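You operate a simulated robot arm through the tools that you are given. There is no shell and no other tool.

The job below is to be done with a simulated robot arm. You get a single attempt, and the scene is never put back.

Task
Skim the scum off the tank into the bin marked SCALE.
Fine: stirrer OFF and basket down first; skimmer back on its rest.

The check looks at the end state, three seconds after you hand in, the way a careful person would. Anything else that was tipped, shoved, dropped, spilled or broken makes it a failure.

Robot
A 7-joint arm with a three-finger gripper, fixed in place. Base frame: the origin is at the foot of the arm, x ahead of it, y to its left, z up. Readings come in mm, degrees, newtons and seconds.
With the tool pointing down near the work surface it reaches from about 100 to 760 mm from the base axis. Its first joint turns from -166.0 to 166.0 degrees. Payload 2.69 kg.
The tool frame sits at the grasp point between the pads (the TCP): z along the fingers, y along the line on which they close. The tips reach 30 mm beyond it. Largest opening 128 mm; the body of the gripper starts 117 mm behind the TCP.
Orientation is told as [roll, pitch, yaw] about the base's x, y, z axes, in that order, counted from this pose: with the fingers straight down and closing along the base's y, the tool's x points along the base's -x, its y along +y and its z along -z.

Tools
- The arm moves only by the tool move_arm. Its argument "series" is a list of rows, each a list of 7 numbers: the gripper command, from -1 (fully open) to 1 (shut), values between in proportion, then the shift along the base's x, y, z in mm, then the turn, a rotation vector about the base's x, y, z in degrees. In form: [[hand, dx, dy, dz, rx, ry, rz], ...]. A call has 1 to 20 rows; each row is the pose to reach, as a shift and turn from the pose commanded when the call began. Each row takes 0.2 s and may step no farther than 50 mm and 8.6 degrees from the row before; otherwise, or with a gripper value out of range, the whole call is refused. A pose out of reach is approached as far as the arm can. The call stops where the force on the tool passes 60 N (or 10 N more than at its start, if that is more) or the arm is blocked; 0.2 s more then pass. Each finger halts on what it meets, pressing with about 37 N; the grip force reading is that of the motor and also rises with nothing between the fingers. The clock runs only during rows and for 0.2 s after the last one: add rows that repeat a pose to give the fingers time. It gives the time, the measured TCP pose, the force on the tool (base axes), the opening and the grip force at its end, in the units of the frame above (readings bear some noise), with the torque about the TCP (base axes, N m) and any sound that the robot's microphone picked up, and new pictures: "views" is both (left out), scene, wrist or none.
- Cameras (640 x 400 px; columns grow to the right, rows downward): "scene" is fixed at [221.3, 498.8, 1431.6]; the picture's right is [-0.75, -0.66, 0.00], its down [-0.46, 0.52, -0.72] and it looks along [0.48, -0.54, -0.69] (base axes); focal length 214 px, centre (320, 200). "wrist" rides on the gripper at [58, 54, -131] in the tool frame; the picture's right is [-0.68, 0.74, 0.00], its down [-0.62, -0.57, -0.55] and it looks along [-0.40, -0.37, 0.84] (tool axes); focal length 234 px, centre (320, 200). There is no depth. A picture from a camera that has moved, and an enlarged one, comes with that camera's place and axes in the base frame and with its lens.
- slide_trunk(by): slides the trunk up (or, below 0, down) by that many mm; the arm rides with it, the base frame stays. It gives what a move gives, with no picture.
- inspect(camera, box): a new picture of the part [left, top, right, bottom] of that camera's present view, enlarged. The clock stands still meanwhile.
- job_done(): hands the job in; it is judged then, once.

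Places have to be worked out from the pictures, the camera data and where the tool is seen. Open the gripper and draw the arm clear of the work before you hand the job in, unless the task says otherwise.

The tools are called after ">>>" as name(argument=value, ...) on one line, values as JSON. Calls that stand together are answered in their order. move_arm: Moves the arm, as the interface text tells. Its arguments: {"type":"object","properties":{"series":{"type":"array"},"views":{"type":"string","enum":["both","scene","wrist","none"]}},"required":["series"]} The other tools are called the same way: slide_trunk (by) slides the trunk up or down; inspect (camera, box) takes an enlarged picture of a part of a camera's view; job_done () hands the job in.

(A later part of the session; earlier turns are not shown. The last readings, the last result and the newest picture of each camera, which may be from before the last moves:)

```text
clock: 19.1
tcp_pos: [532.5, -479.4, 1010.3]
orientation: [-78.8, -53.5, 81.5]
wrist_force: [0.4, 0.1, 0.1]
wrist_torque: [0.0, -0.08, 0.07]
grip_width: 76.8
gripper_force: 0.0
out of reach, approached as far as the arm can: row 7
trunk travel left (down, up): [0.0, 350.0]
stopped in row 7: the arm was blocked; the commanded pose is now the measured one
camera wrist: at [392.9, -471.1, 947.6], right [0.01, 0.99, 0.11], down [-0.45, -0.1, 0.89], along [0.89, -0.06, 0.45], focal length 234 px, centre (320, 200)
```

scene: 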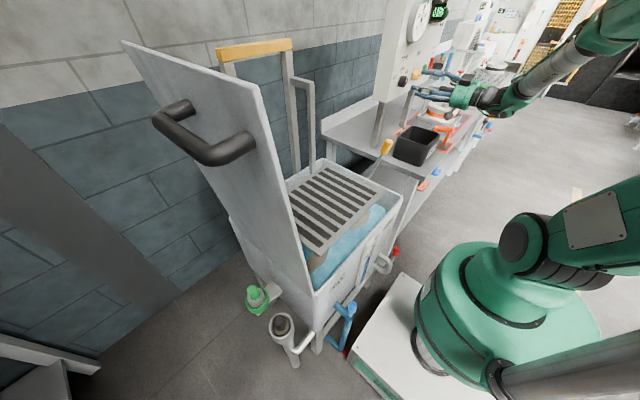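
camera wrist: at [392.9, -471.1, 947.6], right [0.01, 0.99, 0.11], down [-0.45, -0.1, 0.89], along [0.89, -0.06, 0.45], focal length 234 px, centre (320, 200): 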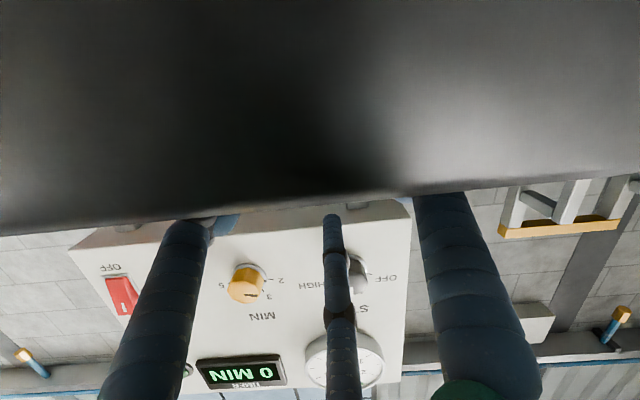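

The roll ran into the wrist's limit and the arm sagged down toward the bin. I check the scene before moving anything.

>>> inspect(camera="scene", box=[360, 40, 560, 200])

>>> inspect(camera="wrist", box=[0, 0, 640, 400])

```text
2.50 times, centred on (460, 120) of scene
camera zoom: at [221.3, 498.8, 1431.6], right [-0.75, -0.66, 0.0], down [-0.46, 0.52, -0.72], along [0.48, -0.54, -0.69], focal length 536 px, centre (-30, 400)
```

zoom: 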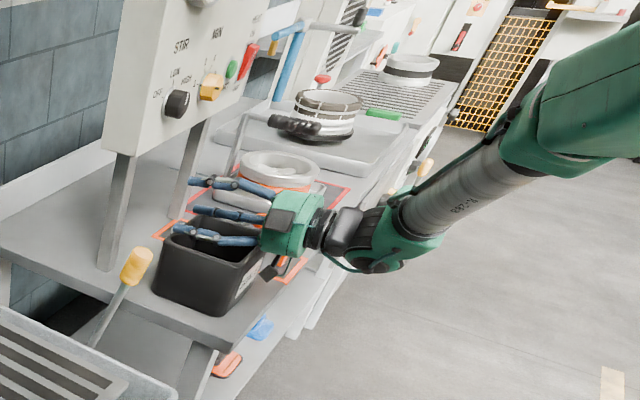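

```text
1.00 times, centred on (320, 200) of wrist (not enlarged: the box is as wide or as high as the picture)
camera zoom: at [392.9, -471.1, 947.6], right [0.01, 0.99, 0.11], down [-0.45, -0.1, 0.89], along [0.89, -0.06, 0.45], focal length 234 px, centre (320, 200)
```

zoom: 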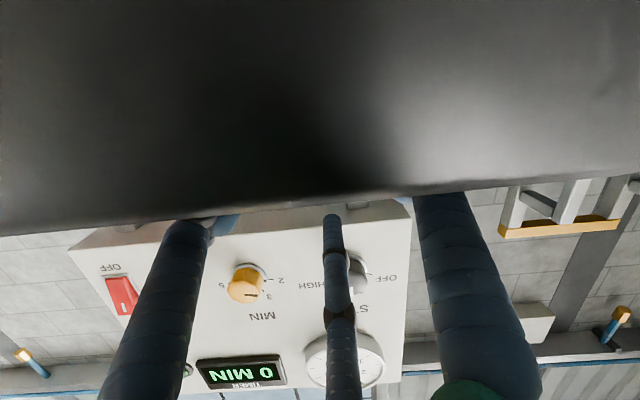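

The gripper stopped just above the bin with no force on it, and the bin appears in place. I raise straight up out of there.

>>> move_arm(series=[[-0.2, 0, 0, 15, 0, 0, 0], [-0.2, 0, 0, 30, 0, 0, 0], [-0.2, 0, 0, 55, 0, 0, 0], [-0.2, 0, 0, 80, 0, 0, 0], [-0.2, 0, 0, 80, 0, 0, 0]], views="both")

```text
clock: 20.5
tcp_pos: [532.3, -480.5, 1041.8]
orientation: [-74.5, -57.2, 77.8]
wrist_force: [0.3, 0.2, 0.2]
wrist_torque: [0.01, 0.01, 0.01]
grip_width: 76.9
gripper_force: 0.1
trunk travel left (down, up): [0.0, 350.0]
stopped in row 5: the arm was blocked; the commanded pose is now the measured one
camera wrist: at [390.1, -468.8, 984.3], right [0.01, 0.98, 0.18], down [-0.42, -0.16, 0.89], along [0.91, -0.09, 0.41], focal length 234 px, centre (320, 200)
```

scene: 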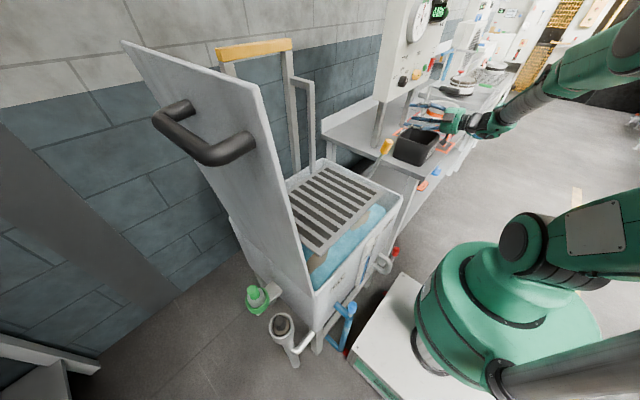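
wrist: 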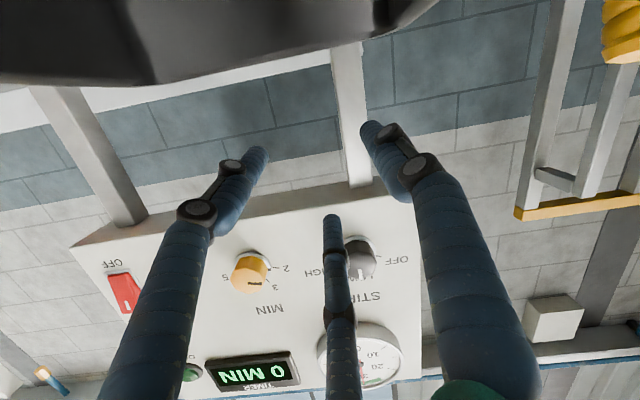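

The wrist cannot roll further that way. I undo the roll (about +x) while rising back to the pre-grip pose; afterwards I'll grip with the hand pre-rolled the other way so the turn ends at this feasible roll.

>>> move_arm(series=[[-0.2, 0, 2, 12, 6.4, -1.6, -0.6], [-0.2, 0, 6, 36, 12.7, -3.1, -1.3], [-0.2, 0, 10, 66, 19.1, -4.7, -1.9], [-0.2, -1, 15, 96, 25.4, -6.2, -2.6], [-0.2, -2, 20, 126, 31.8, -7.8, -3.2], [-0.2, -2, 20, 126, 31.8, -7.8, -3.2]], views="wrist")

```text
clock: 22.1
tcp_pos: [528.3, -467.6, 1127.4]
orientation: [63.6, -86.3, -63.8]
wrist_force: [-0.1, 0.1, -0.1]
wrist_torque: [0.01, 0.04, -0.02]
grip_width: 77.0
gripper_force: 0.1
trunk travel left (down, up): [0.0, 350.0]
stopped in row 6: the arm was blocked; the commanded pose is now the measured one
camera wrist: at [396.9, -410.7, 1076.1], right [0.02, 0.7, 0.72], down [-0.53, -0.6, 0.6], along [0.85, -0.4, 0.36], focal length 234 px, centre (320, 200)
```

wrist: 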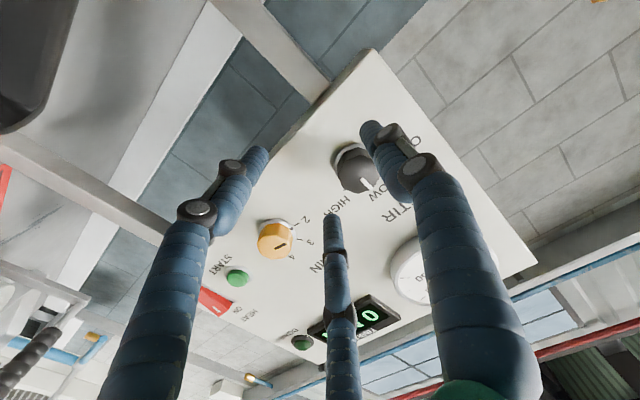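

Still limited while rising by the arm alone, so I use the trunk instead: up by 100 mm, which leaves the joints as they are.

>>> slide_trunk(by=100)

>>> move_arm(series=[[-0.2, 0, 2, -10, 6, 0, 0], [-0.2, 0, 4, -20, 12, 0, 0], [-0.2, 0, 5, -30, 18, 0, 0], [-0.2, 0, 6, -40, 24, 0, 0], [-0.2, 0, 6, -50, 30, 0, 0], [-0.2, 0, 6, -50, 30, 0, 0]], views="both")

```text
clock: 23.4
tcp_pos: [529.6, -467.4, 1226.2]
orientation: [63.5, -86.3, -63.6]
wrist_force: [-0.3, 0.2, -0.2]
wrist_torque: [0.0, 0.02, -0.01]
grip_width: 76.9
gripper_force: 0.2
trunk travel left (down, up): [-100.0, 250.0]
```

```text
clock: 24.8
tcp_pos: [531.1, -460.4, 1178.7]
orientation: [87.5, -56.6, -87.1]
wrist_force: [1.1, 0.2, 0.0]
wrist_torque: [0.03, -0.01, 0.05]
grip_width: 76.5
gripper_force: 0.1
trunk travel left (down, up): [-100.0, 250.0]
camera wrist: at [398.3, -385.4, 1163.5], right [0.02, 0.25, 0.97], down [-0.53, -0.82, 0.22], along [0.85, -0.52, 0.11], focal length 234 px, centre (320, 200)
```

scene: 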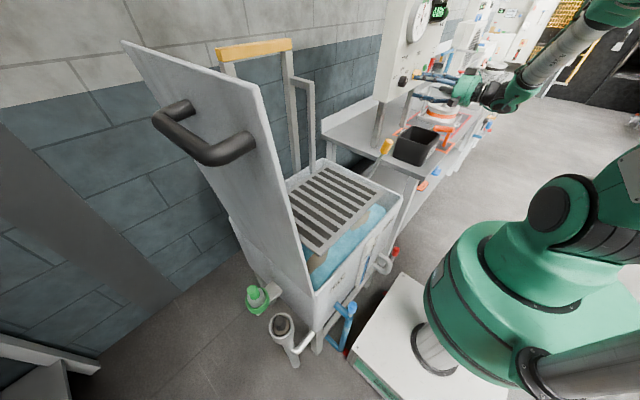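
wrist: 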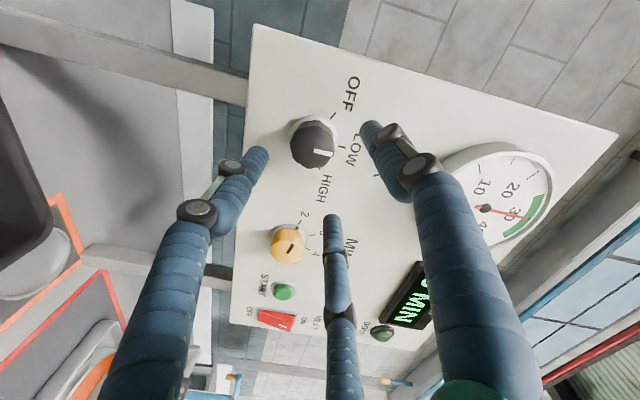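

The roll in this direction works (now +33°). I roll another 32° so the 60° turn back ends near the comfortable roll, and centre on the knob axis.

>>> move_arm(series=[[-0.2, 0, 0, -3, 8, 0, 0], [-0.2, 0, 0, -6, 16, 0, 0], [-0.2, 0, 0, -9, 24, 0, 0], [-0.2, 0, 0, -10, 32, 0, 0], [-0.2, 0, 0, -10, 32, 0, 0]], views="both")

```text
clock: 26.0
tcp_pos: [529.2, -460.7, 1168.9]
orientation: [89.2, -24.7, -88.3]
wrist_force: [-0.4, 0.0, 0.8]
wrist_torque: [0.0, -0.03, 0.01]
grip_width: 76.8
gripper_force: 0.0
trunk travel left (down, up): [-100.0, 250.0]
camera wrist: at [397.0, -388.4, 1195.4], right [0.02, -0.31, 0.95], down [-0.53, -0.81, -0.25], along [0.85, -0.5, -0.18], focal length 234 px, centre (320, 200)
```

scene: 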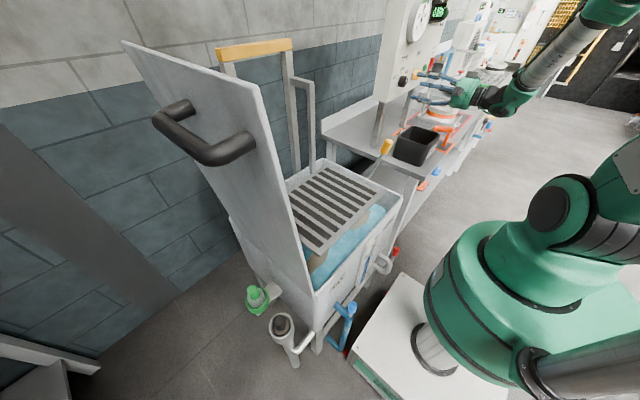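
wrist: 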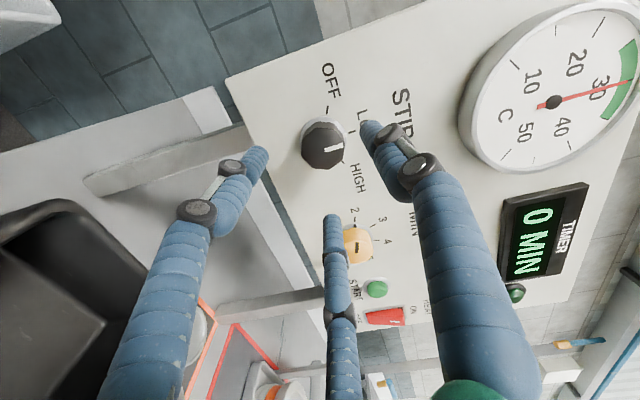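

I verify the knob position from this new angle before approaching.

>>> inspect(camera="wrist", box=[240, 70, 440, 210])

>>> inspect(camera="scene", box=[385, 50, 485, 120])

```text
2.86 times, centred on (340, 140) of wrist
camera zoom: at [397.0, -388.4, 1195.4], right [0.02, -0.31, 0.95], down [-0.53, -0.81, -0.25], along [0.85, -0.5, -0.18], focal length 669 px, centre (263, 371)
```

zoom: 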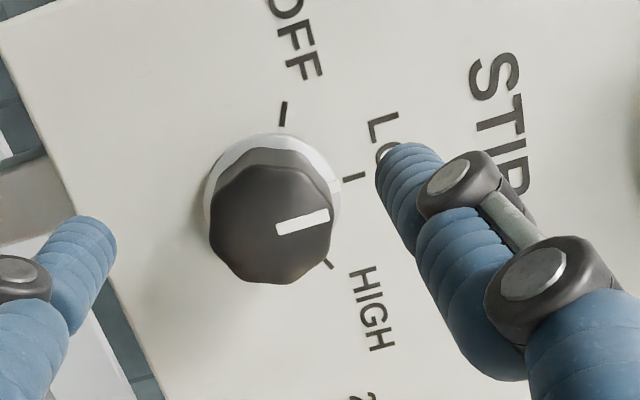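

```text
5.71 times, centred on (435, 85) of scene
camera zoom: at [221.3, 498.8, 1431.6], right [-0.75, -0.66, 0.0], down [-0.46, 0.52, -0.72], along [0.48, -0.54, -0.69], focal length 1226 px, centre (-337, 857)
```

zoom: 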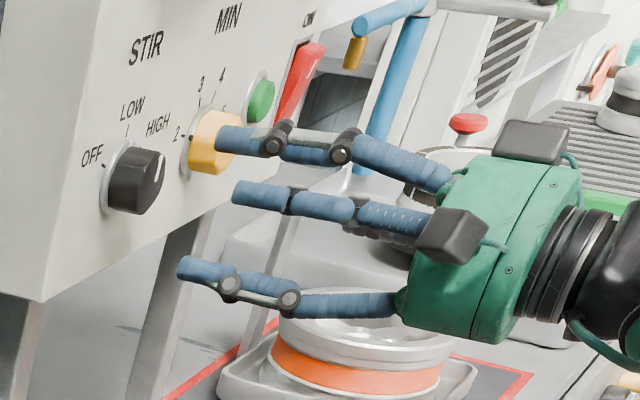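

The knob axis estimate holds (y≈-460, z≈1169.5). I advance straight in to x≈594, so the tips pass around the knob but stay clear of the panel, then close.

>>> move_arm(series=[[-0.2, 15, 0.5, 0.7, 0, 0, 0], [-0.2, 30, 0.5, 0.7, 0, 0, 0], [-0.2, 45, 0.5, 0.7, 0, 0, 0], [-0.2, 57, 0.5, 0.7, 0, 0, 0], [-0.2, 65, 0.5, 0.7, 0, 0, 0], [-0.2, 65, 0.5, 0.7, 0, 0, 0]], views="both")

```text
clock: 27.4
tcp_pos: [594.0, -460.5, 1171.1]
orientation: [89.1, -24.8, -88.3]
wrist_force: [-0.3, 0.4, 0.0]
wrist_torque: [-0.01, -0.01, -0.01]
grip_width: 77.1
gripper_force: 0.2
trunk travel left (down, up): [-100.0, 250.0]
camera wrist: at [462.4, -388.3, 1197.4], right [0.02, -0.3, 0.95], down [-0.53, -0.81, -0.25], along [0.85, -0.5, -0.18], focal length 234 px, centre (320, 200)
```

scene: 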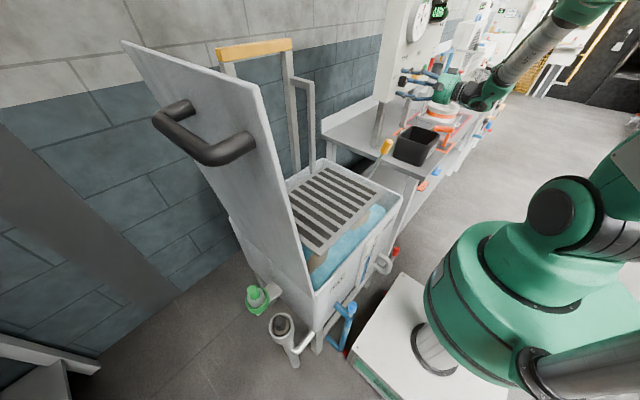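
wrist: 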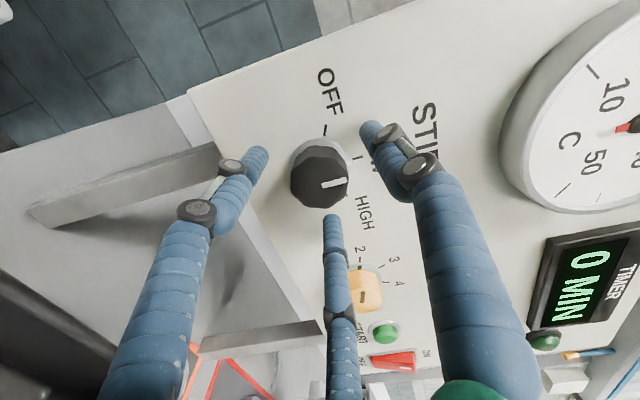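

The tips are level with the knob and nothing has touched. Now I close on it.

>>> move_arm(series=[[0.2, 0, 1, 0, 0, 0, 0], [0.4, 0, 1, 0, 0, 0, 0], [1, 0, 1, 0, 0, 0, 0], [1, 0, 1, 0, 0, 0, 0], [1, 0, 1, 0, 0, 0, 0]], views="wrist")

```text
clock: 28.6
tcp_pos: [593.9, -460.9, 1170.2]
orientation: [89.2, -24.8, -88.3]
wrist_force: [1.8, -12.2, -0.1]
wrist_torque: [-0.03, -0.31, -0.78]
grip_width: 41.0
gripper_force: 45.4
trunk travel left (down, up): [-100.0, 250.0]
camera wrist: at [462.3, -388.1, 1197.1], right [0.02, -0.3, 0.95], down [-0.53, -0.81, -0.25], along [0.85, -0.5, -0.18], focal length 234 px, centre (320, 200)
```

wrist: 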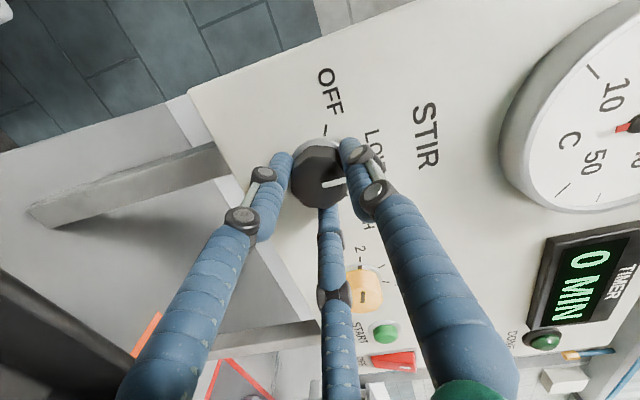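

The knob is gripped (41 mm, 45 N). I turn it counter-clockwise as seen from the front, 60° about -x, toward OFF.

>>> move_arm(series=[[1, 0, 0, 0, -8, 0, 0], [1, 0, 0, 0, -16, 0, 0], [1, 0, 0, 0, -24, 0, 0], [1, 0, 0, 0, -32, 0, 0], [1, 0, 0, 0, -40, 0, 0], [1, 0, 0, 0, -48, 0, 0], [1, 0, 0, 0, -56, 0, 0], [1, 0, 0, 0, -60, 0, 0], [1, 0, 0, 0, -60, 0, 0]], views="both")

```text
clock: 30.6
tcp_pos: [594.1, -460.4, 1172.5]
orientation: [73.3, -84.8, -73.3]
wrist_force: [2.1, 1.5, 17.6]
wrist_torque: [0.01, -0.57, 0.21]
grip_width: 41.3
gripper_force: 44.7
trunk travel left (down, up): [-100.0, 250.0]
camera wrist: at [462.3, -401.6, 1121.4], right [0.02, 0.67, 0.74], down [-0.53, -0.62, 0.58], along [0.85, -0.4, 0.35], focal length 234 px, centre (320, 200)
```

scene: 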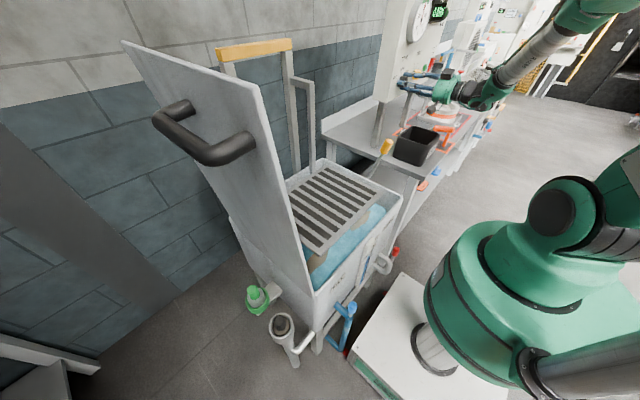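
wrist: 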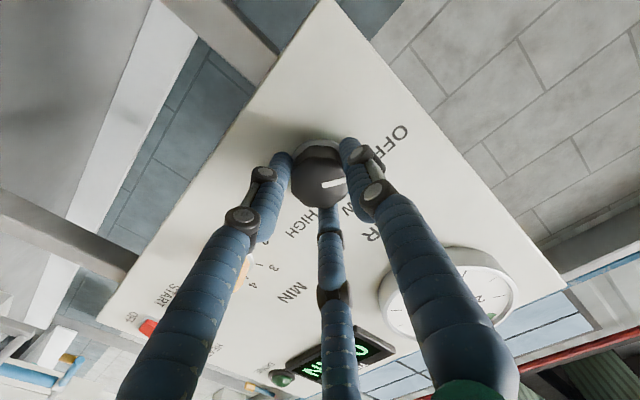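

The turn went through without a stop and the knob moved with the hand. I zoom in to check the pointer.

>>> inspect(camera="wrist", box=[240, 110, 420, 250])

>>> inspect(camera="scene", box=[385, 50, 445, 105])

```text
2.86 times, centred on (330, 180) of wrist
camera zoom: at [462.3, -401.6, 1121.4], right [0.02, 0.67, 0.74], down [-0.53, -0.62, 0.58], along [0.85, -0.4, 0.35], focal length 669 px, centre (291, 257)
```

zoom: 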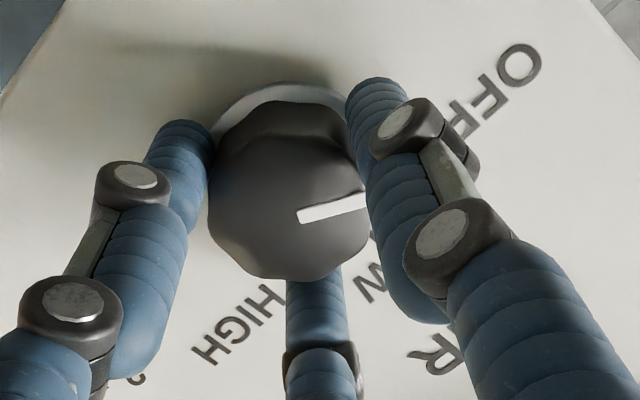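

```text
7.27 times, centred on (415, 78) of scene
camera zoom: at [221.3, 498.8, 1431.6], right [-0.75, -0.66, 0.0], down [-0.46, 0.52, -0.72], along [0.48, -0.54, -0.69], focal length 1560 px, centre (-371, 1091)
```

zoom: 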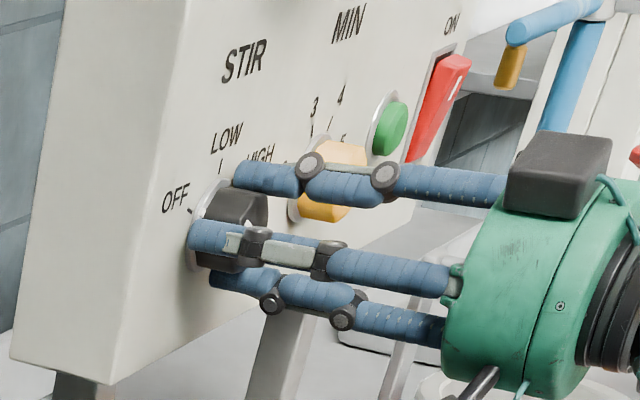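

The pointer now reads about 59° left of vertical, at OFF. I release and back away to check it.

>>> move_arm(series=[[0.2, 0, 0, 0, 0, 0, 0], [-0.2, 0, 0, 0, 0, 0, 0], [-0.3, 0, 0, 0, 0, 0, 0], [-0.3, -20, 0, 0, 0, 0, 0], [-0.3, -50, 0, 0, 0, 0, 0], [-0.3, -75, 0, 10, 0, 0, 0]], views="wrist")

>>> inspect(camera="wrist", box=[230, 80, 430, 220])

>>> inspect(camera="scene", box=[385, 50, 445, 105])

```text
clock: 32.0
tcp_pos: [521.0, -460.9, 1179.7]
orientation: [72.9, -84.6, -72.9]
wrist_force: [0.1, -0.5, 0.5]
wrist_torque: [0.01, -0.04, 0.02]
grip_width: 83.2
gripper_force: 0.1
trunk travel left (down, up): [-100.0, 250.0]
camera wrist: at [388.0, -401.4, 1129.6], right [0.02, 0.67, 0.74], down [-0.53, -0.62, 0.58], along [0.85, -0.41, 0.35], focal length 234 px, centre (320, 200)
```

wrist: 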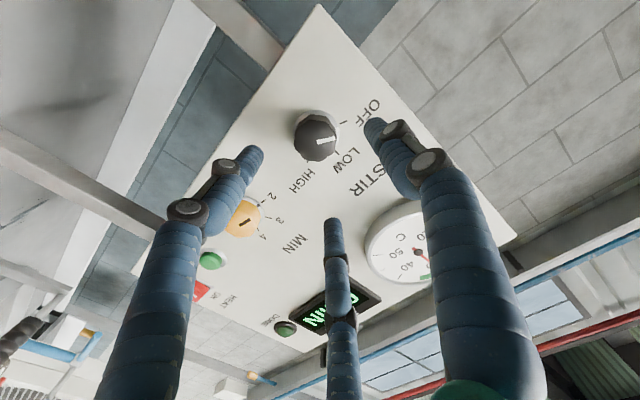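

```text
2.86 times, centred on (330, 150) of wrist
camera zoom: at [388.0, -401.4, 1129.6], right [0.02, 0.67, 0.74], down [-0.53, -0.62, 0.58], along [0.85, -0.41, 0.35], focal length 669 px, centre (291, 343)
```

zoom: 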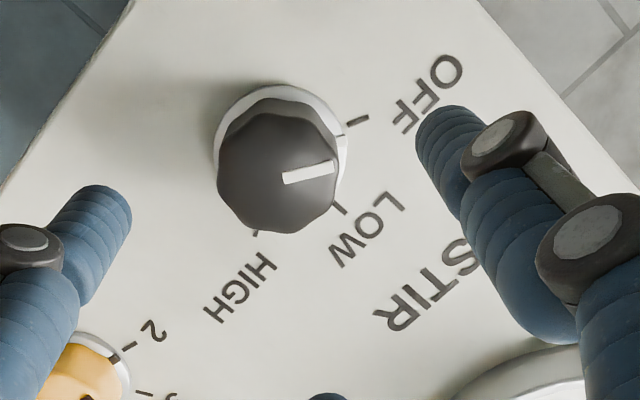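

```text
7.27 times, centred on (415, 78) of scene
camera zoom: at [221.3, 498.8, 1431.6], right [-0.75, -0.66, 0.0], down [-0.46, 0.52, -0.72], along [0.48, -0.54, -0.69], focal length 1560 px, centre (-371, 1091)
```

zoom: 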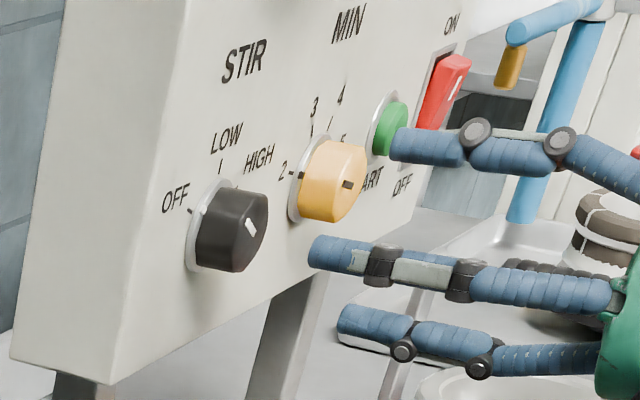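

The stirrer is at OFF. Now I swing back to tool-down, moving left over the tank edge to look at the basket lever from above.

>>> move_arm(series=[[-0.3, -10, 20, 0, -0.4, 8, 0.4], [-0.3, -20, 40, 0, -0.7, 16, 0.7], [-0.3, -30, 60, 0, -1.1, 24, 1.1], [-0.3, -35, 80, 0, -1.4, 32, 1.4], [-0.3, -40, 100, 0, -1.8, 40, 1.8], [-0.3, -45, 120, 0, -2.2, 48, 2.2], [-0.3, -50, 140, -10, -2.5, 56, 2.5], [-0.3, -55, 160, -20, -2.9, 64, 2.9], [-0.3, -60, 180, -30, -3.3, 72, 3.3], [-0.3, -65, 205, -40, -3.6, 80, 3.6], [-0.3, -70, 230, -50, -4.0, 88.4, 4.0], [-0.3, -70, 230, -50, -4.0, 88.4, 4.0]], views="both")

```text
clock: 34.6
tcp_pos: [450.0, -229.8, 1131.3]
orientation: [0.0, 0.2, -0.1]
wrist_force: [0.4, -0.4, -1.1]
wrist_torque: [-0.04, 0.06, 0.04]
grip_width: 83.3
gripper_force: 0.0
trunk travel left (down, up): [-100.0, 250.0]
camera wrist: at [392.4, -176.7, 1261.7], right [0.68, 0.74, 0.0], down [0.62, -0.57, 0.55], along [0.4, -0.37, -0.84], focal length 234 px, centre (320, 200)
```

scene: 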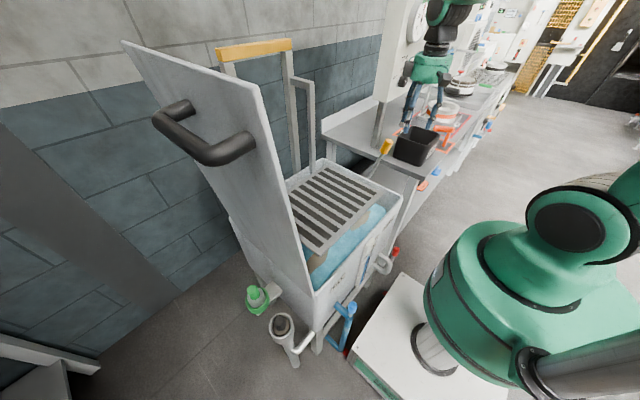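
wrist: 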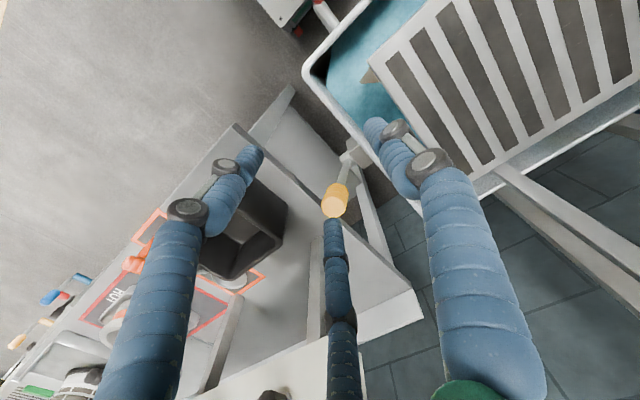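

Tool is down at (450,-230,1131) with the lever in view. I enlarge the lever and the water.

>>> inspect(camera="wrist", box=[270, 110, 430, 240])

>>> inspect(camera="scene", box=[290, 150, 420, 290])

>>> inspect(camera="scene", box=[360, 110, 470, 190])

```text
3.08 times, centred on (350, 175) of wrist
camera zoom: at [392.4, -176.7, 1261.7], right [0.68, 0.74, 0.0], down [0.62, -0.57, 0.55], along [0.4, -0.37, -0.84], focal length 720 px, centre (228, 277)
```

zoom: 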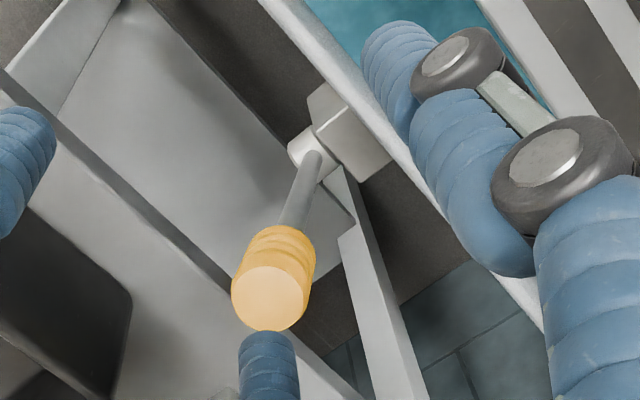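

```text
2.86 times, centred on (355, 220) of scene
camera zoom: at [221.3, 498.8, 1431.6], right [-0.75, -0.66, 0.0], down [-0.46, 0.52, -0.72], along [0.48, -0.54, -0.69], focal length 613 px, centre (220, 143)
```

zoom: 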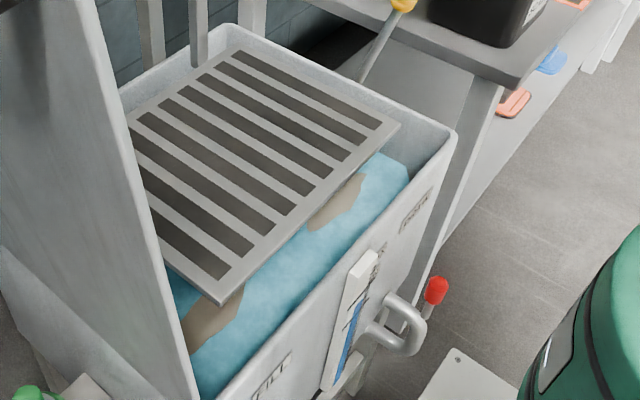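

```text
5.00 times, centred on (415, 150) of scene
camera zoom: at [221.3, 498.8, 1431.6], right [-0.75, -0.66, 0.0], down [-0.46, 0.52, -0.72], along [0.48, -0.54, -0.69], focal length 1072 px, centre (-155, 450)
```

zoom: 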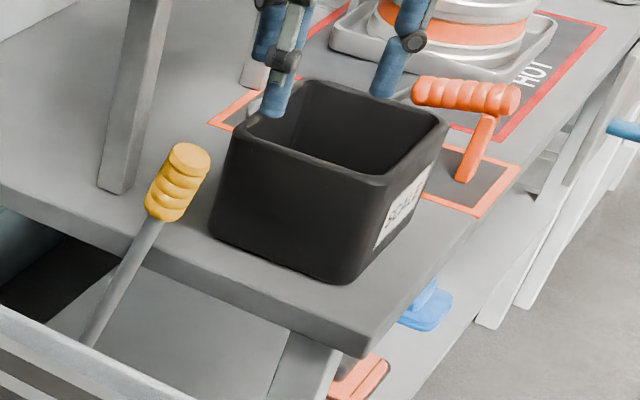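

The lever grip runs from about (543,-291,992) down to (557,-291,936), leaning 14° toward me, with its hub near (619,-291,700). I move above the grip, then lower the open fingers around it.

>>> move_arm(series=[[-0.3, 30, -20, -10, 0, 0, 0], [-0.3, 60, -40, -25, 0, 0, 0], [-0.3, 90, -56, -45, 0, 0, 0], [-0.3, 100, -61, -65, 0, 0, 0], [-0.3, 100, -61, -80, 0, 0, 0], [-0.3, 100, -61, -80, 0, 0, 0]], views="both")

>>> inspect(camera="scene", box=[350, 70, 470, 170])

>>> inspect(camera="wrist", box=[220, 80, 420, 240])

```text
clock: 36.0
tcp_pos: [545.9, -292.6, 1051.3]
orientation: [0.0, 0.0, -0.1]
wrist_force: [0.5, 0.1, -0.3]
wrist_torque: [-0.03, 0.01, 0.01]
grip_width: 83.4
gripper_force: 0.0
trunk travel left (down, up): [-100.0, 250.0]
camera wrist: at [488.7, -238.7, 1182.4], right [0.68, 0.74, 0.0], down [0.62, -0.57, 0.55], along [0.4, -0.37, -0.84], focal length 234 px, centre (320, 200)
```

scene: 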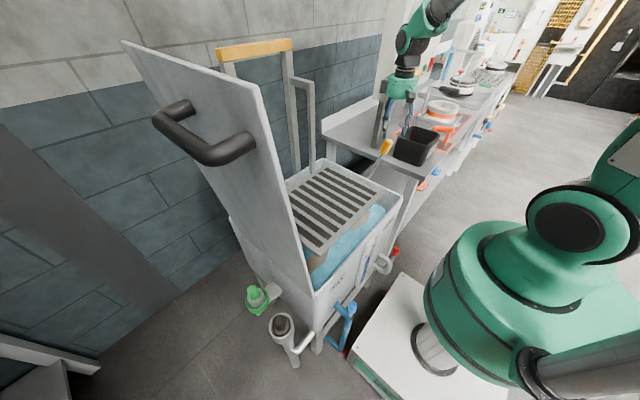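
wrist: 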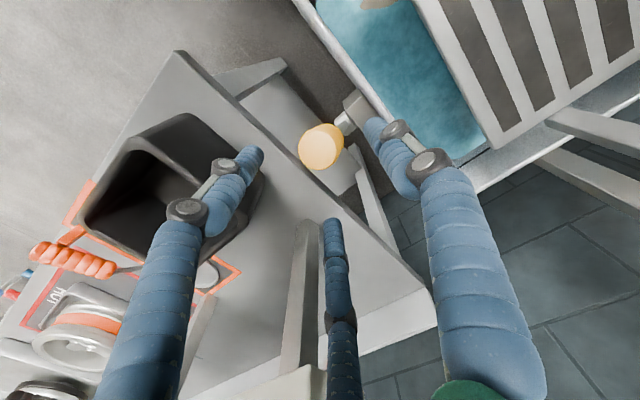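

```text
4.00 times, centred on (410, 120) of scene
camera zoom: at [221.3, 498.8, 1431.6], right [-0.75, -0.66, 0.0], down [-0.46, 0.52, -0.72], along [0.48, -0.54, -0.69], focal length 858 px, centre (-40, 520)
```

zoom: 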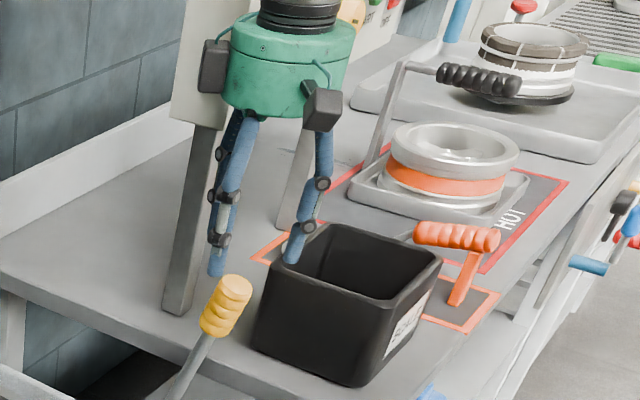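

```text
2.50 times, centred on (320, 160) of wrist
camera zoom: at [488.7, -238.7, 1182.4], right [0.68, 0.74, 0.0], down [0.62, -0.57, 0.55], along [0.4, -0.37, -0.84], focal length 585 px, centre (320, 300)
```

zoom: 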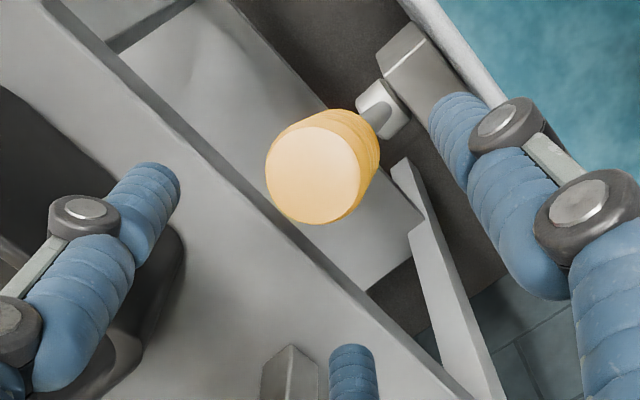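

I'm centred above the grip (top at about (541,-289,992)). I lower to grasp height and close gently.

>>> move_arm(series=[[-0.3, 0, 1, -25, 0, 0, 0], [-0.3, 0, 1, -50, 0, 0, 0], [-0.3, 0, 1, -75, 0, 0, 0], [-0.3, 0, 1, -88, 0, 0, 0], [-0.3, 0, 1, -88, 0, 0, 0], [0.2, 0, 1, -88, 0, 0, 0], [0.5, 0, 1, -88, 0, 0, 0], [1, 0, 1, -88, 0, 0, 0], [1, 0, 1, -88, 0, 0, 0]], views="both")

```text
clock: 38.0
tcp_pos: [550.4, -293.1, 963.7]
orientation: [0.0, -0.1, 0.0]
wrist_force: [1.8, -17.6, -5.2]
wrist_torque: [-0.82, -0.68, -0.28]
grip_width: 42.9
gripper_force: 44.5
trunk travel left (down, up): [-100.0, 250.0]
camera wrist: at [491.9, -239.3, 1095.1], right [0.68, 0.74, 0.0], down [0.61, -0.57, 0.55], along [0.4, -0.37, -0.84], focal length 234 px, centre (320, 200)
```

scene: 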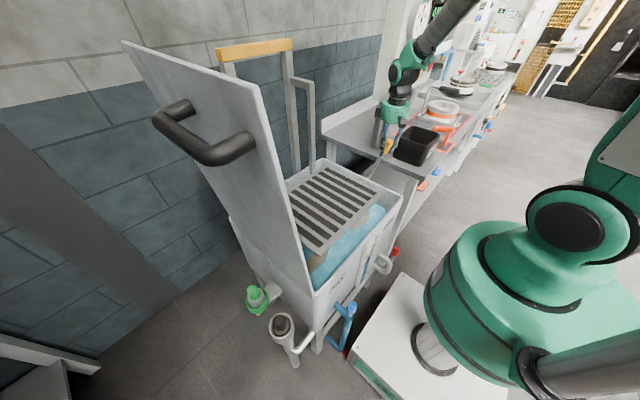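
wrist: 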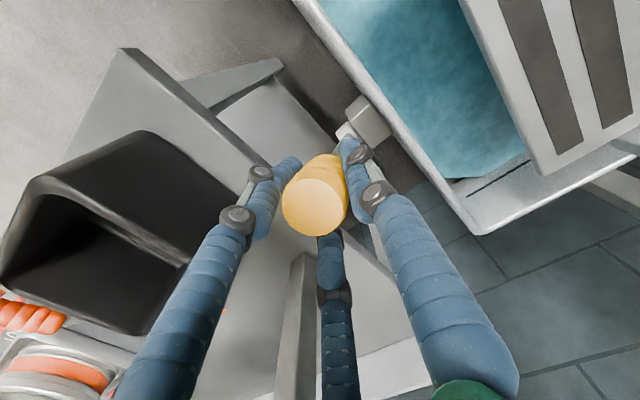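

The grip is held (43 mm wide). I test the lever gently, first a small push away from me along its arc, watching the force.

>>> move_arm(series=[[1, 3, -3, 1, 0, 0, 0], [1, 6, -3, 1.5, 0, 0, 0], [1, 9, -3, 2.2, 0, 0, 0], [1, 12, -3, 3, 0, 0, 0]], views="both")

```text
clock: 38.8
tcp_pos: [550.0, -293.1, 963.4]
orientation: [0.2, 0.6, -0.1]
wrist_force: [-20.6, -4.5, 16.0]
wrist_torque: [0.2, -0.21, 0.1]
grip_width: 43.0
gripper_force: 45.2
trunk travel left (down, up): [-100.0, 250.0]
stopped in row 3: the force on the tool passed its limit at 65 N (the readings are from after the stop); the commanded pose is now the measured one
camera wrist: at [493.6, -239.8, 1095.6], right [0.68, 0.73, 0.0], down [0.62, -0.57, 0.54], along [0.4, -0.37, -0.84], focal length 234 px, centre (320, 200)
```

scene: 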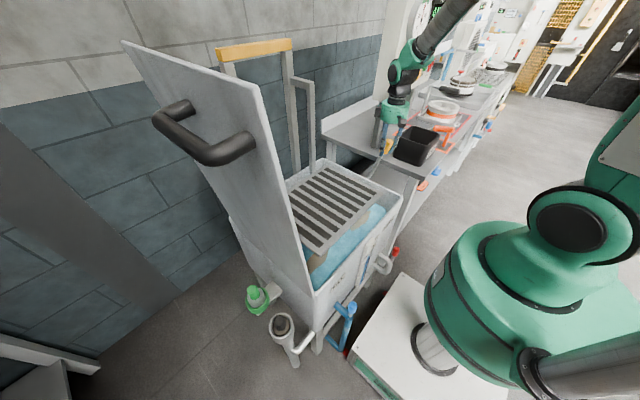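
wrist: 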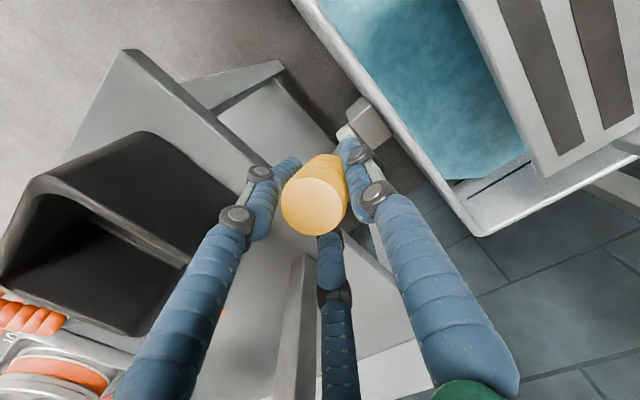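

Pushing away hits a stop at once, so the lever must swing toward me. I try pulling it toward me along its arc in small steps.

>>> move_arm(series=[[1, 0, 0, 0, 0, 0, 0], [1, -6, 0, -1.5, 0, 0, 0], [1, -12, 0, -3.3, 0, 0, 0], [1, -18, 0, -5.3, 0, 0, 0], [1, -24, 0, -7.5, 0, 0, 0]], views="both")

```text
clock: 40.0
tcp_pos: [527.0, -294.9, 954.0]
orientation: [0.1, 0.4, -0.2]
wrist_force: [12.6, -29.4, 11.5]
wrist_torque: [0.07, -2.19, -0.07]
grip_width: 45.3
gripper_force: 45.3
trunk travel left (down, up): [-100.0, 250.0]
camera wrist: at [471.6, -240.1, 1086.7], right [0.68, 0.73, 0.0], down [0.62, -0.57, 0.54], along [0.4, -0.37, -0.84], focal length 234 px, centre (320, 200)
```

scene: 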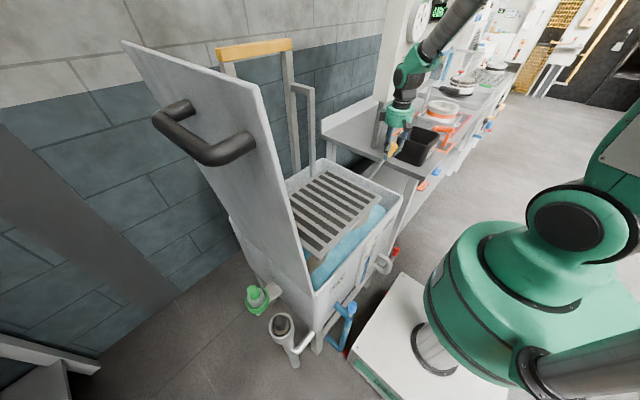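
wrist: 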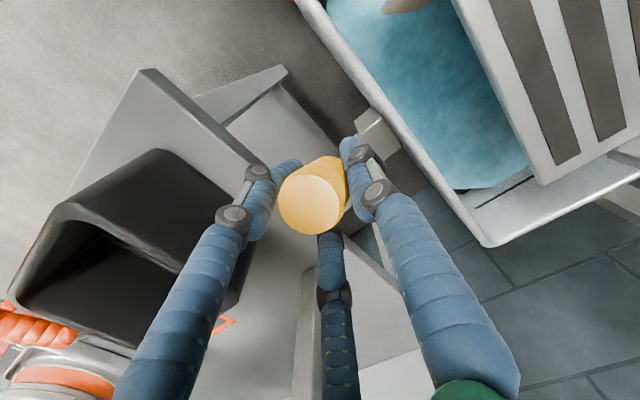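

The lever moves and the basket hangers have dropped a little, so pulling toward me lowers the basket. I continue along the arc in small steps.

>>> move_arm(series=[[1, -6, -3, -4, 0, 0, 0], [1, -12.5, -4, -7.4, 0, 0, 0], [1, -19, -4, -10.2, 0, 0, 0], [1, -25.4, -4, -13.2, 0, 0, 0], [1, -31.5, -4, -16.4, 0, 0, 0], [1, -37.9, -4, -19.8, 0, 0, 0], [1, -44, -4, -23.2, 0, 0, 0], [1, -50.1, -4, -26.9, 0, 0, 0], [1, -56, -4, -30.8, 0, 0, 0], [1, -61.9, -4, -34.7, 0, 0, 0]], views="both")

```text
clock: 42.2
tcp_pos: [467.8, -295.8, 919.8]
orientation: [0.1, 0.5, -0.1]
wrist_force: [20.7, 0.8, -5.4]
wrist_torque: [0.15, -1.34, -0.09]
grip_width: 49.7
gripper_force: 45.2
trunk travel left (down, up): [-100.0, 250.0]
camera wrist: at [411.0, -241.9, 1051.5], right [0.68, 0.73, -0.01], down [0.62, -0.57, 0.54], along [0.4, -0.37, -0.84], focal length 234 px, centre (320, 200)
```

scene: 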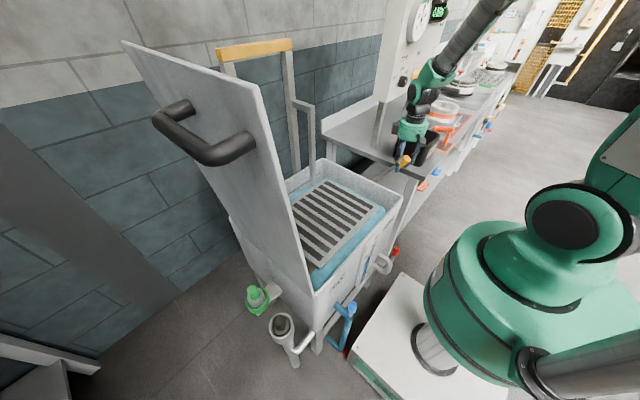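
wrist: 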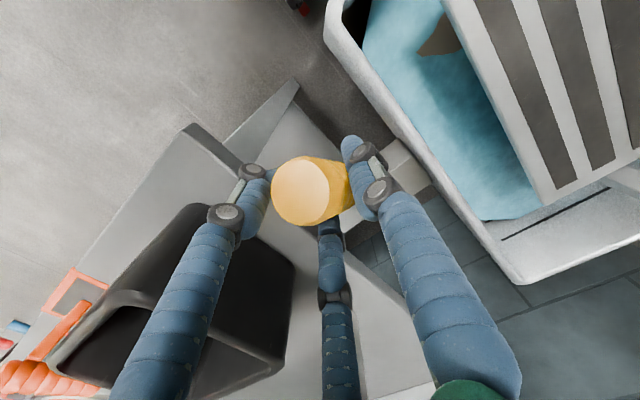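

The basket is now dipping to water level and the force is moderate. I keep pulling along the arc.

>>> move_arm(series=[[1, -5.7, 0, -4.1, 0, 0, 0], [1, -11.3, 0, -8.4, 0, 0, 0], [1, -16.8, 0, -12.8, 0, 0, 0], [1, -22.2, 0, -17.4, 0, 0, 0], [1, -27.5, 0, -22.1, 0, 0, 0], [1, -32.7, 0, -27, 0, 0, 0], [1, -37.7, 0, -32, 0, 0, 0], [1, -42.6, 0, -37.1, 0, 0, 0], [1, -47.3, 0, -42.3, 0, 0, 0], [1, -51.9, 0, -47.7, 0, 0, 0], [1, -56.4, 0, -53.2, 0, 0, 0], [1, -60.7, 0, -58.7, 0, 0, 0]], views="both")

```text
clock: 44.8
tcp_pos: [407.8, -296.9, 860.7]
orientation: [0.1, 0.6, -0.2]
wrist_force: [27.1, -12.6, -2.9]
wrist_torque: [0.21, -0.75, -0.1]
grip_width: 52.7
gripper_force: 44.7
trunk travel left (down, up): [-100.0, 250.0]
camera wrist: at [351.2, -243.0, 992.9], right [0.68, 0.73, -0.01], down [0.62, -0.57, 0.54], along [0.39, -0.37, -0.84], focal length 234 px, centre (320, 200)
```

scene: 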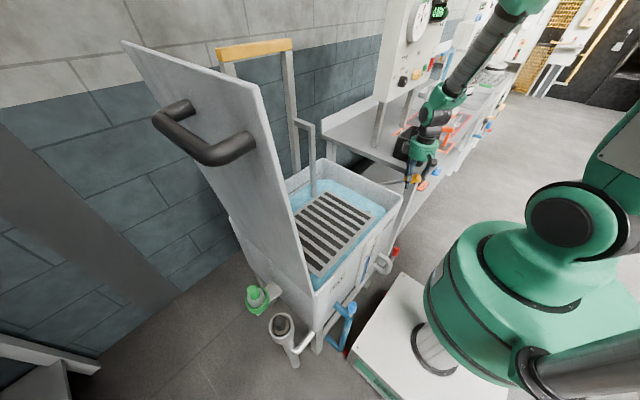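
wrist: 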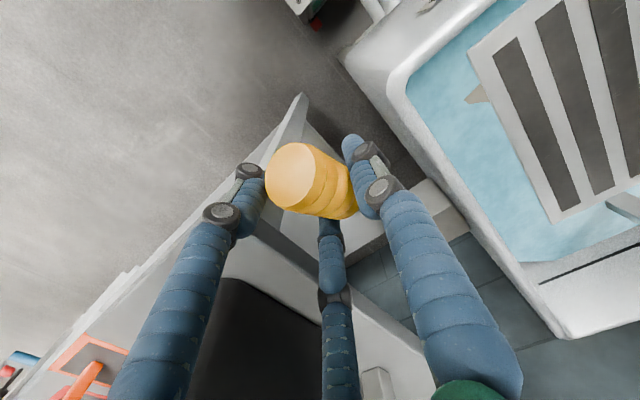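

The basket grid is near the water surface, with the lever at about 53°. I continue until the basket is fully down or the lever reaches its stop.

>>> move_arm(series=[[1, -2.5, 0, -6.8, 0, 0, 0], [1, -5.8, 0, -13.2, 0, 0, 0], [1, -9.6, 0, -19, 0, 0, 0], [1, -13.3, 0, -25, 0, 0, 0], [1, -16.8, 0, -31, 0, 0, 0], [1, -20.1, 0, -37.2, 0, 0, 0], [1, -23.3, 0, -43.4, 0, 0, 0], [1, -26.4, 0, -49.7, 0, 0, 0], [1, -29.3, 0, -56, 0, 0, 0], [1, -32, 0, -62.5, 0, 0, 0]], views="both")

>>> inspect(camera="scene", box=[270, 80, 430, 290])

```text
clock: 47.0
tcp_pos: [375.9, -297.1, 797.6]
orientation: [0.1, 0.5, -0.1]
wrist_force: [14.3, -11.5, 4.9]
wrist_torque: [0.51, -0.32, 0.4]
grip_width: 53.8
gripper_force: 44.6
trunk travel left (down, up): [-100.0, 250.0]
camera wrist: at [318.3, -243.2, 929.7], right [0.68, 0.74, 0.0], down [0.62, -0.57, 0.54], along [0.4, -0.37, -0.84], focal length 234 px, centre (320, 200)
```

scene: 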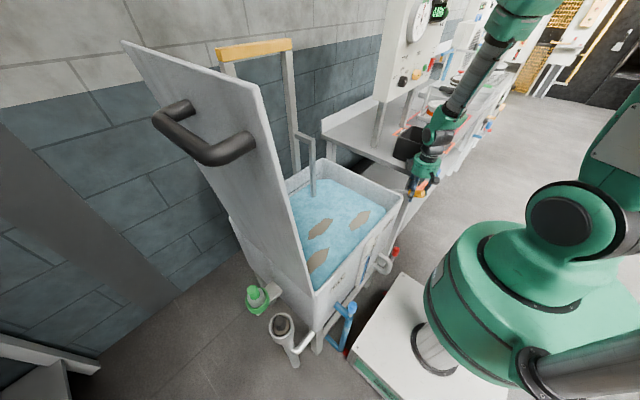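
wrist: 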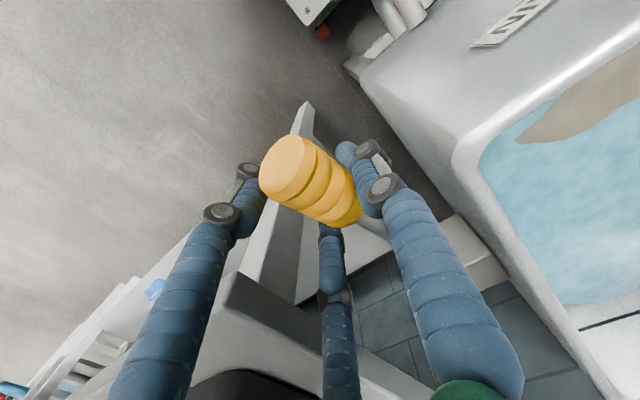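

```text
1.90 times, centred on (350, 185) of scene
camera zoom: at [221.3, 498.8, 1431.6], right [-0.75, -0.66, 0.0], down [-0.46, 0.52, -0.72], along [0.48, -0.54, -0.69], focal length 408 px, centre (263, 229)
```

zoom: 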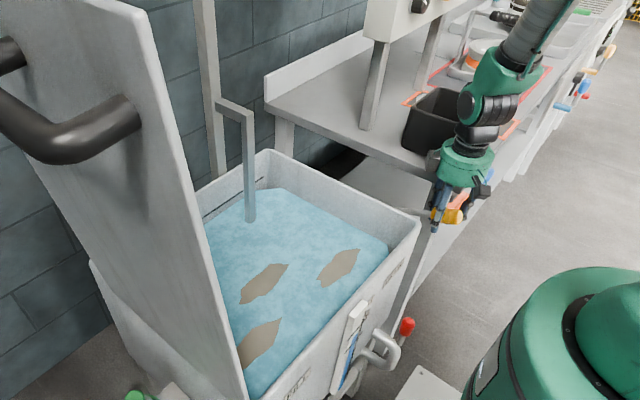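

The basket is submerged and three scum patches float on top. I keep going gently to find the lever's end stop.

>>> move_arm(series=[[1, -1.8, 0, -9.2, 0, 0, 0], [1, -3.5, 0, -18.4, 0, 0, 0], [1, -6.2, 0, -27.2, 0, 0, 0], [1, -8.6, 0, -36.1, 0, 0, 0], [1, -10.6, 0, -45.1, 0, 0, 0], [1, -12.4, 0, -54.2, 0, 0, 0]], views="both")

```text
clock: 48.4
tcp_pos: [362.1, -297.2, 744.0]
orientation: [0.1, 0.4, -0.1]
wrist_force: [5.9, -29.5, 4.8]
wrist_torque: [1.13, -0.36, 1.26]
grip_width: 51.6
gripper_force: 44.6
trunk travel left (down, up): [-100.0, 250.0]
camera wrist: at [305.6, -243.7, 875.5], right [0.68, 0.73, 0.0], down [0.62, -0.57, 0.54], along [0.4, -0.37, -0.84], focal length 234 px, centre (320, 200)
```

scene: 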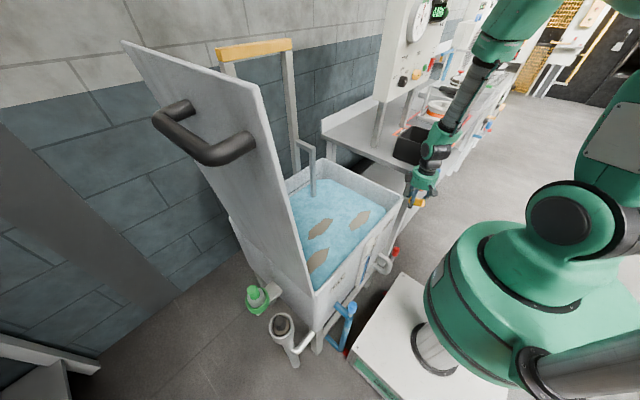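
wrist: 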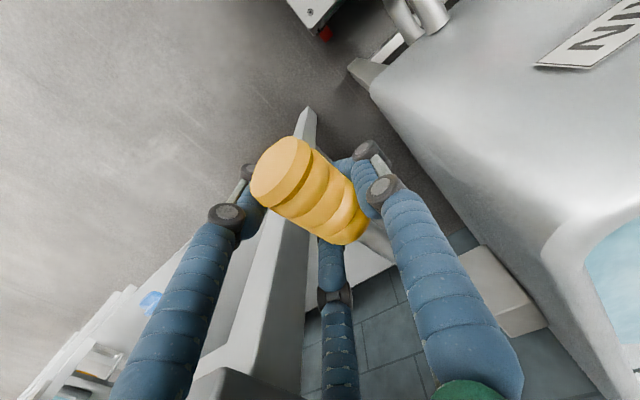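

Still moving freely at about 80°. A few more small steps.

>>> move_arm(series=[[1, -1.4, -1, -9.1, 0, 0, 0], [1, -2.6, -1, -18.2, 0, 0, 0], [1, -3.4, -1, -27.4, 0, 0, 0], [1, -3.8, -1, -36.6, 0, 0, 0], [1, -4, -1, -45.8, 0, 0, 0]], views="both")

```text
clock: 49.6
tcp_pos: [356.7, -297.6, 697.7]
orientation: [0.2, 0.5, -0.1]
wrist_force: [-3.1, -27.7, 8.4]
wrist_torque: [1.12, -0.32, 1.19]
grip_width: 51.8
gripper_force: 44.5
trunk travel left (down, up): [-100.0, 250.0]
camera wrist: at [300.0, -244.1, 830.0], right [0.68, 0.73, 0.0], down [0.62, -0.57, 0.54], along [0.4, -0.37, -0.84], focal length 234 px, centre (320, 200)
```

scene: 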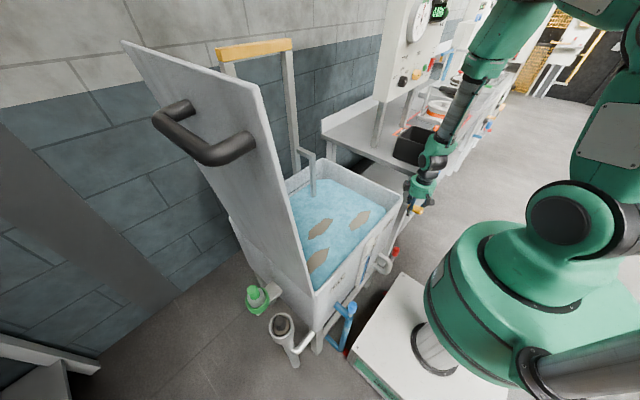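
wrist: 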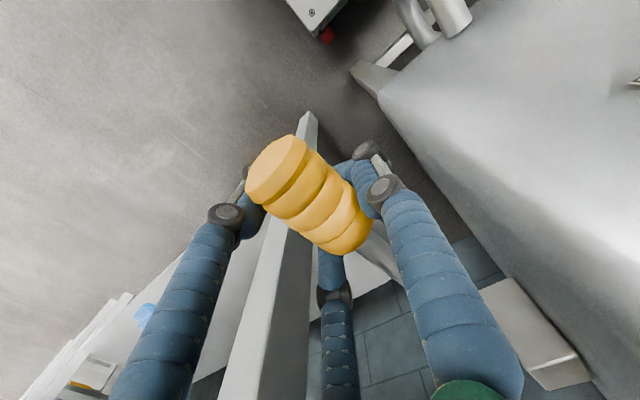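

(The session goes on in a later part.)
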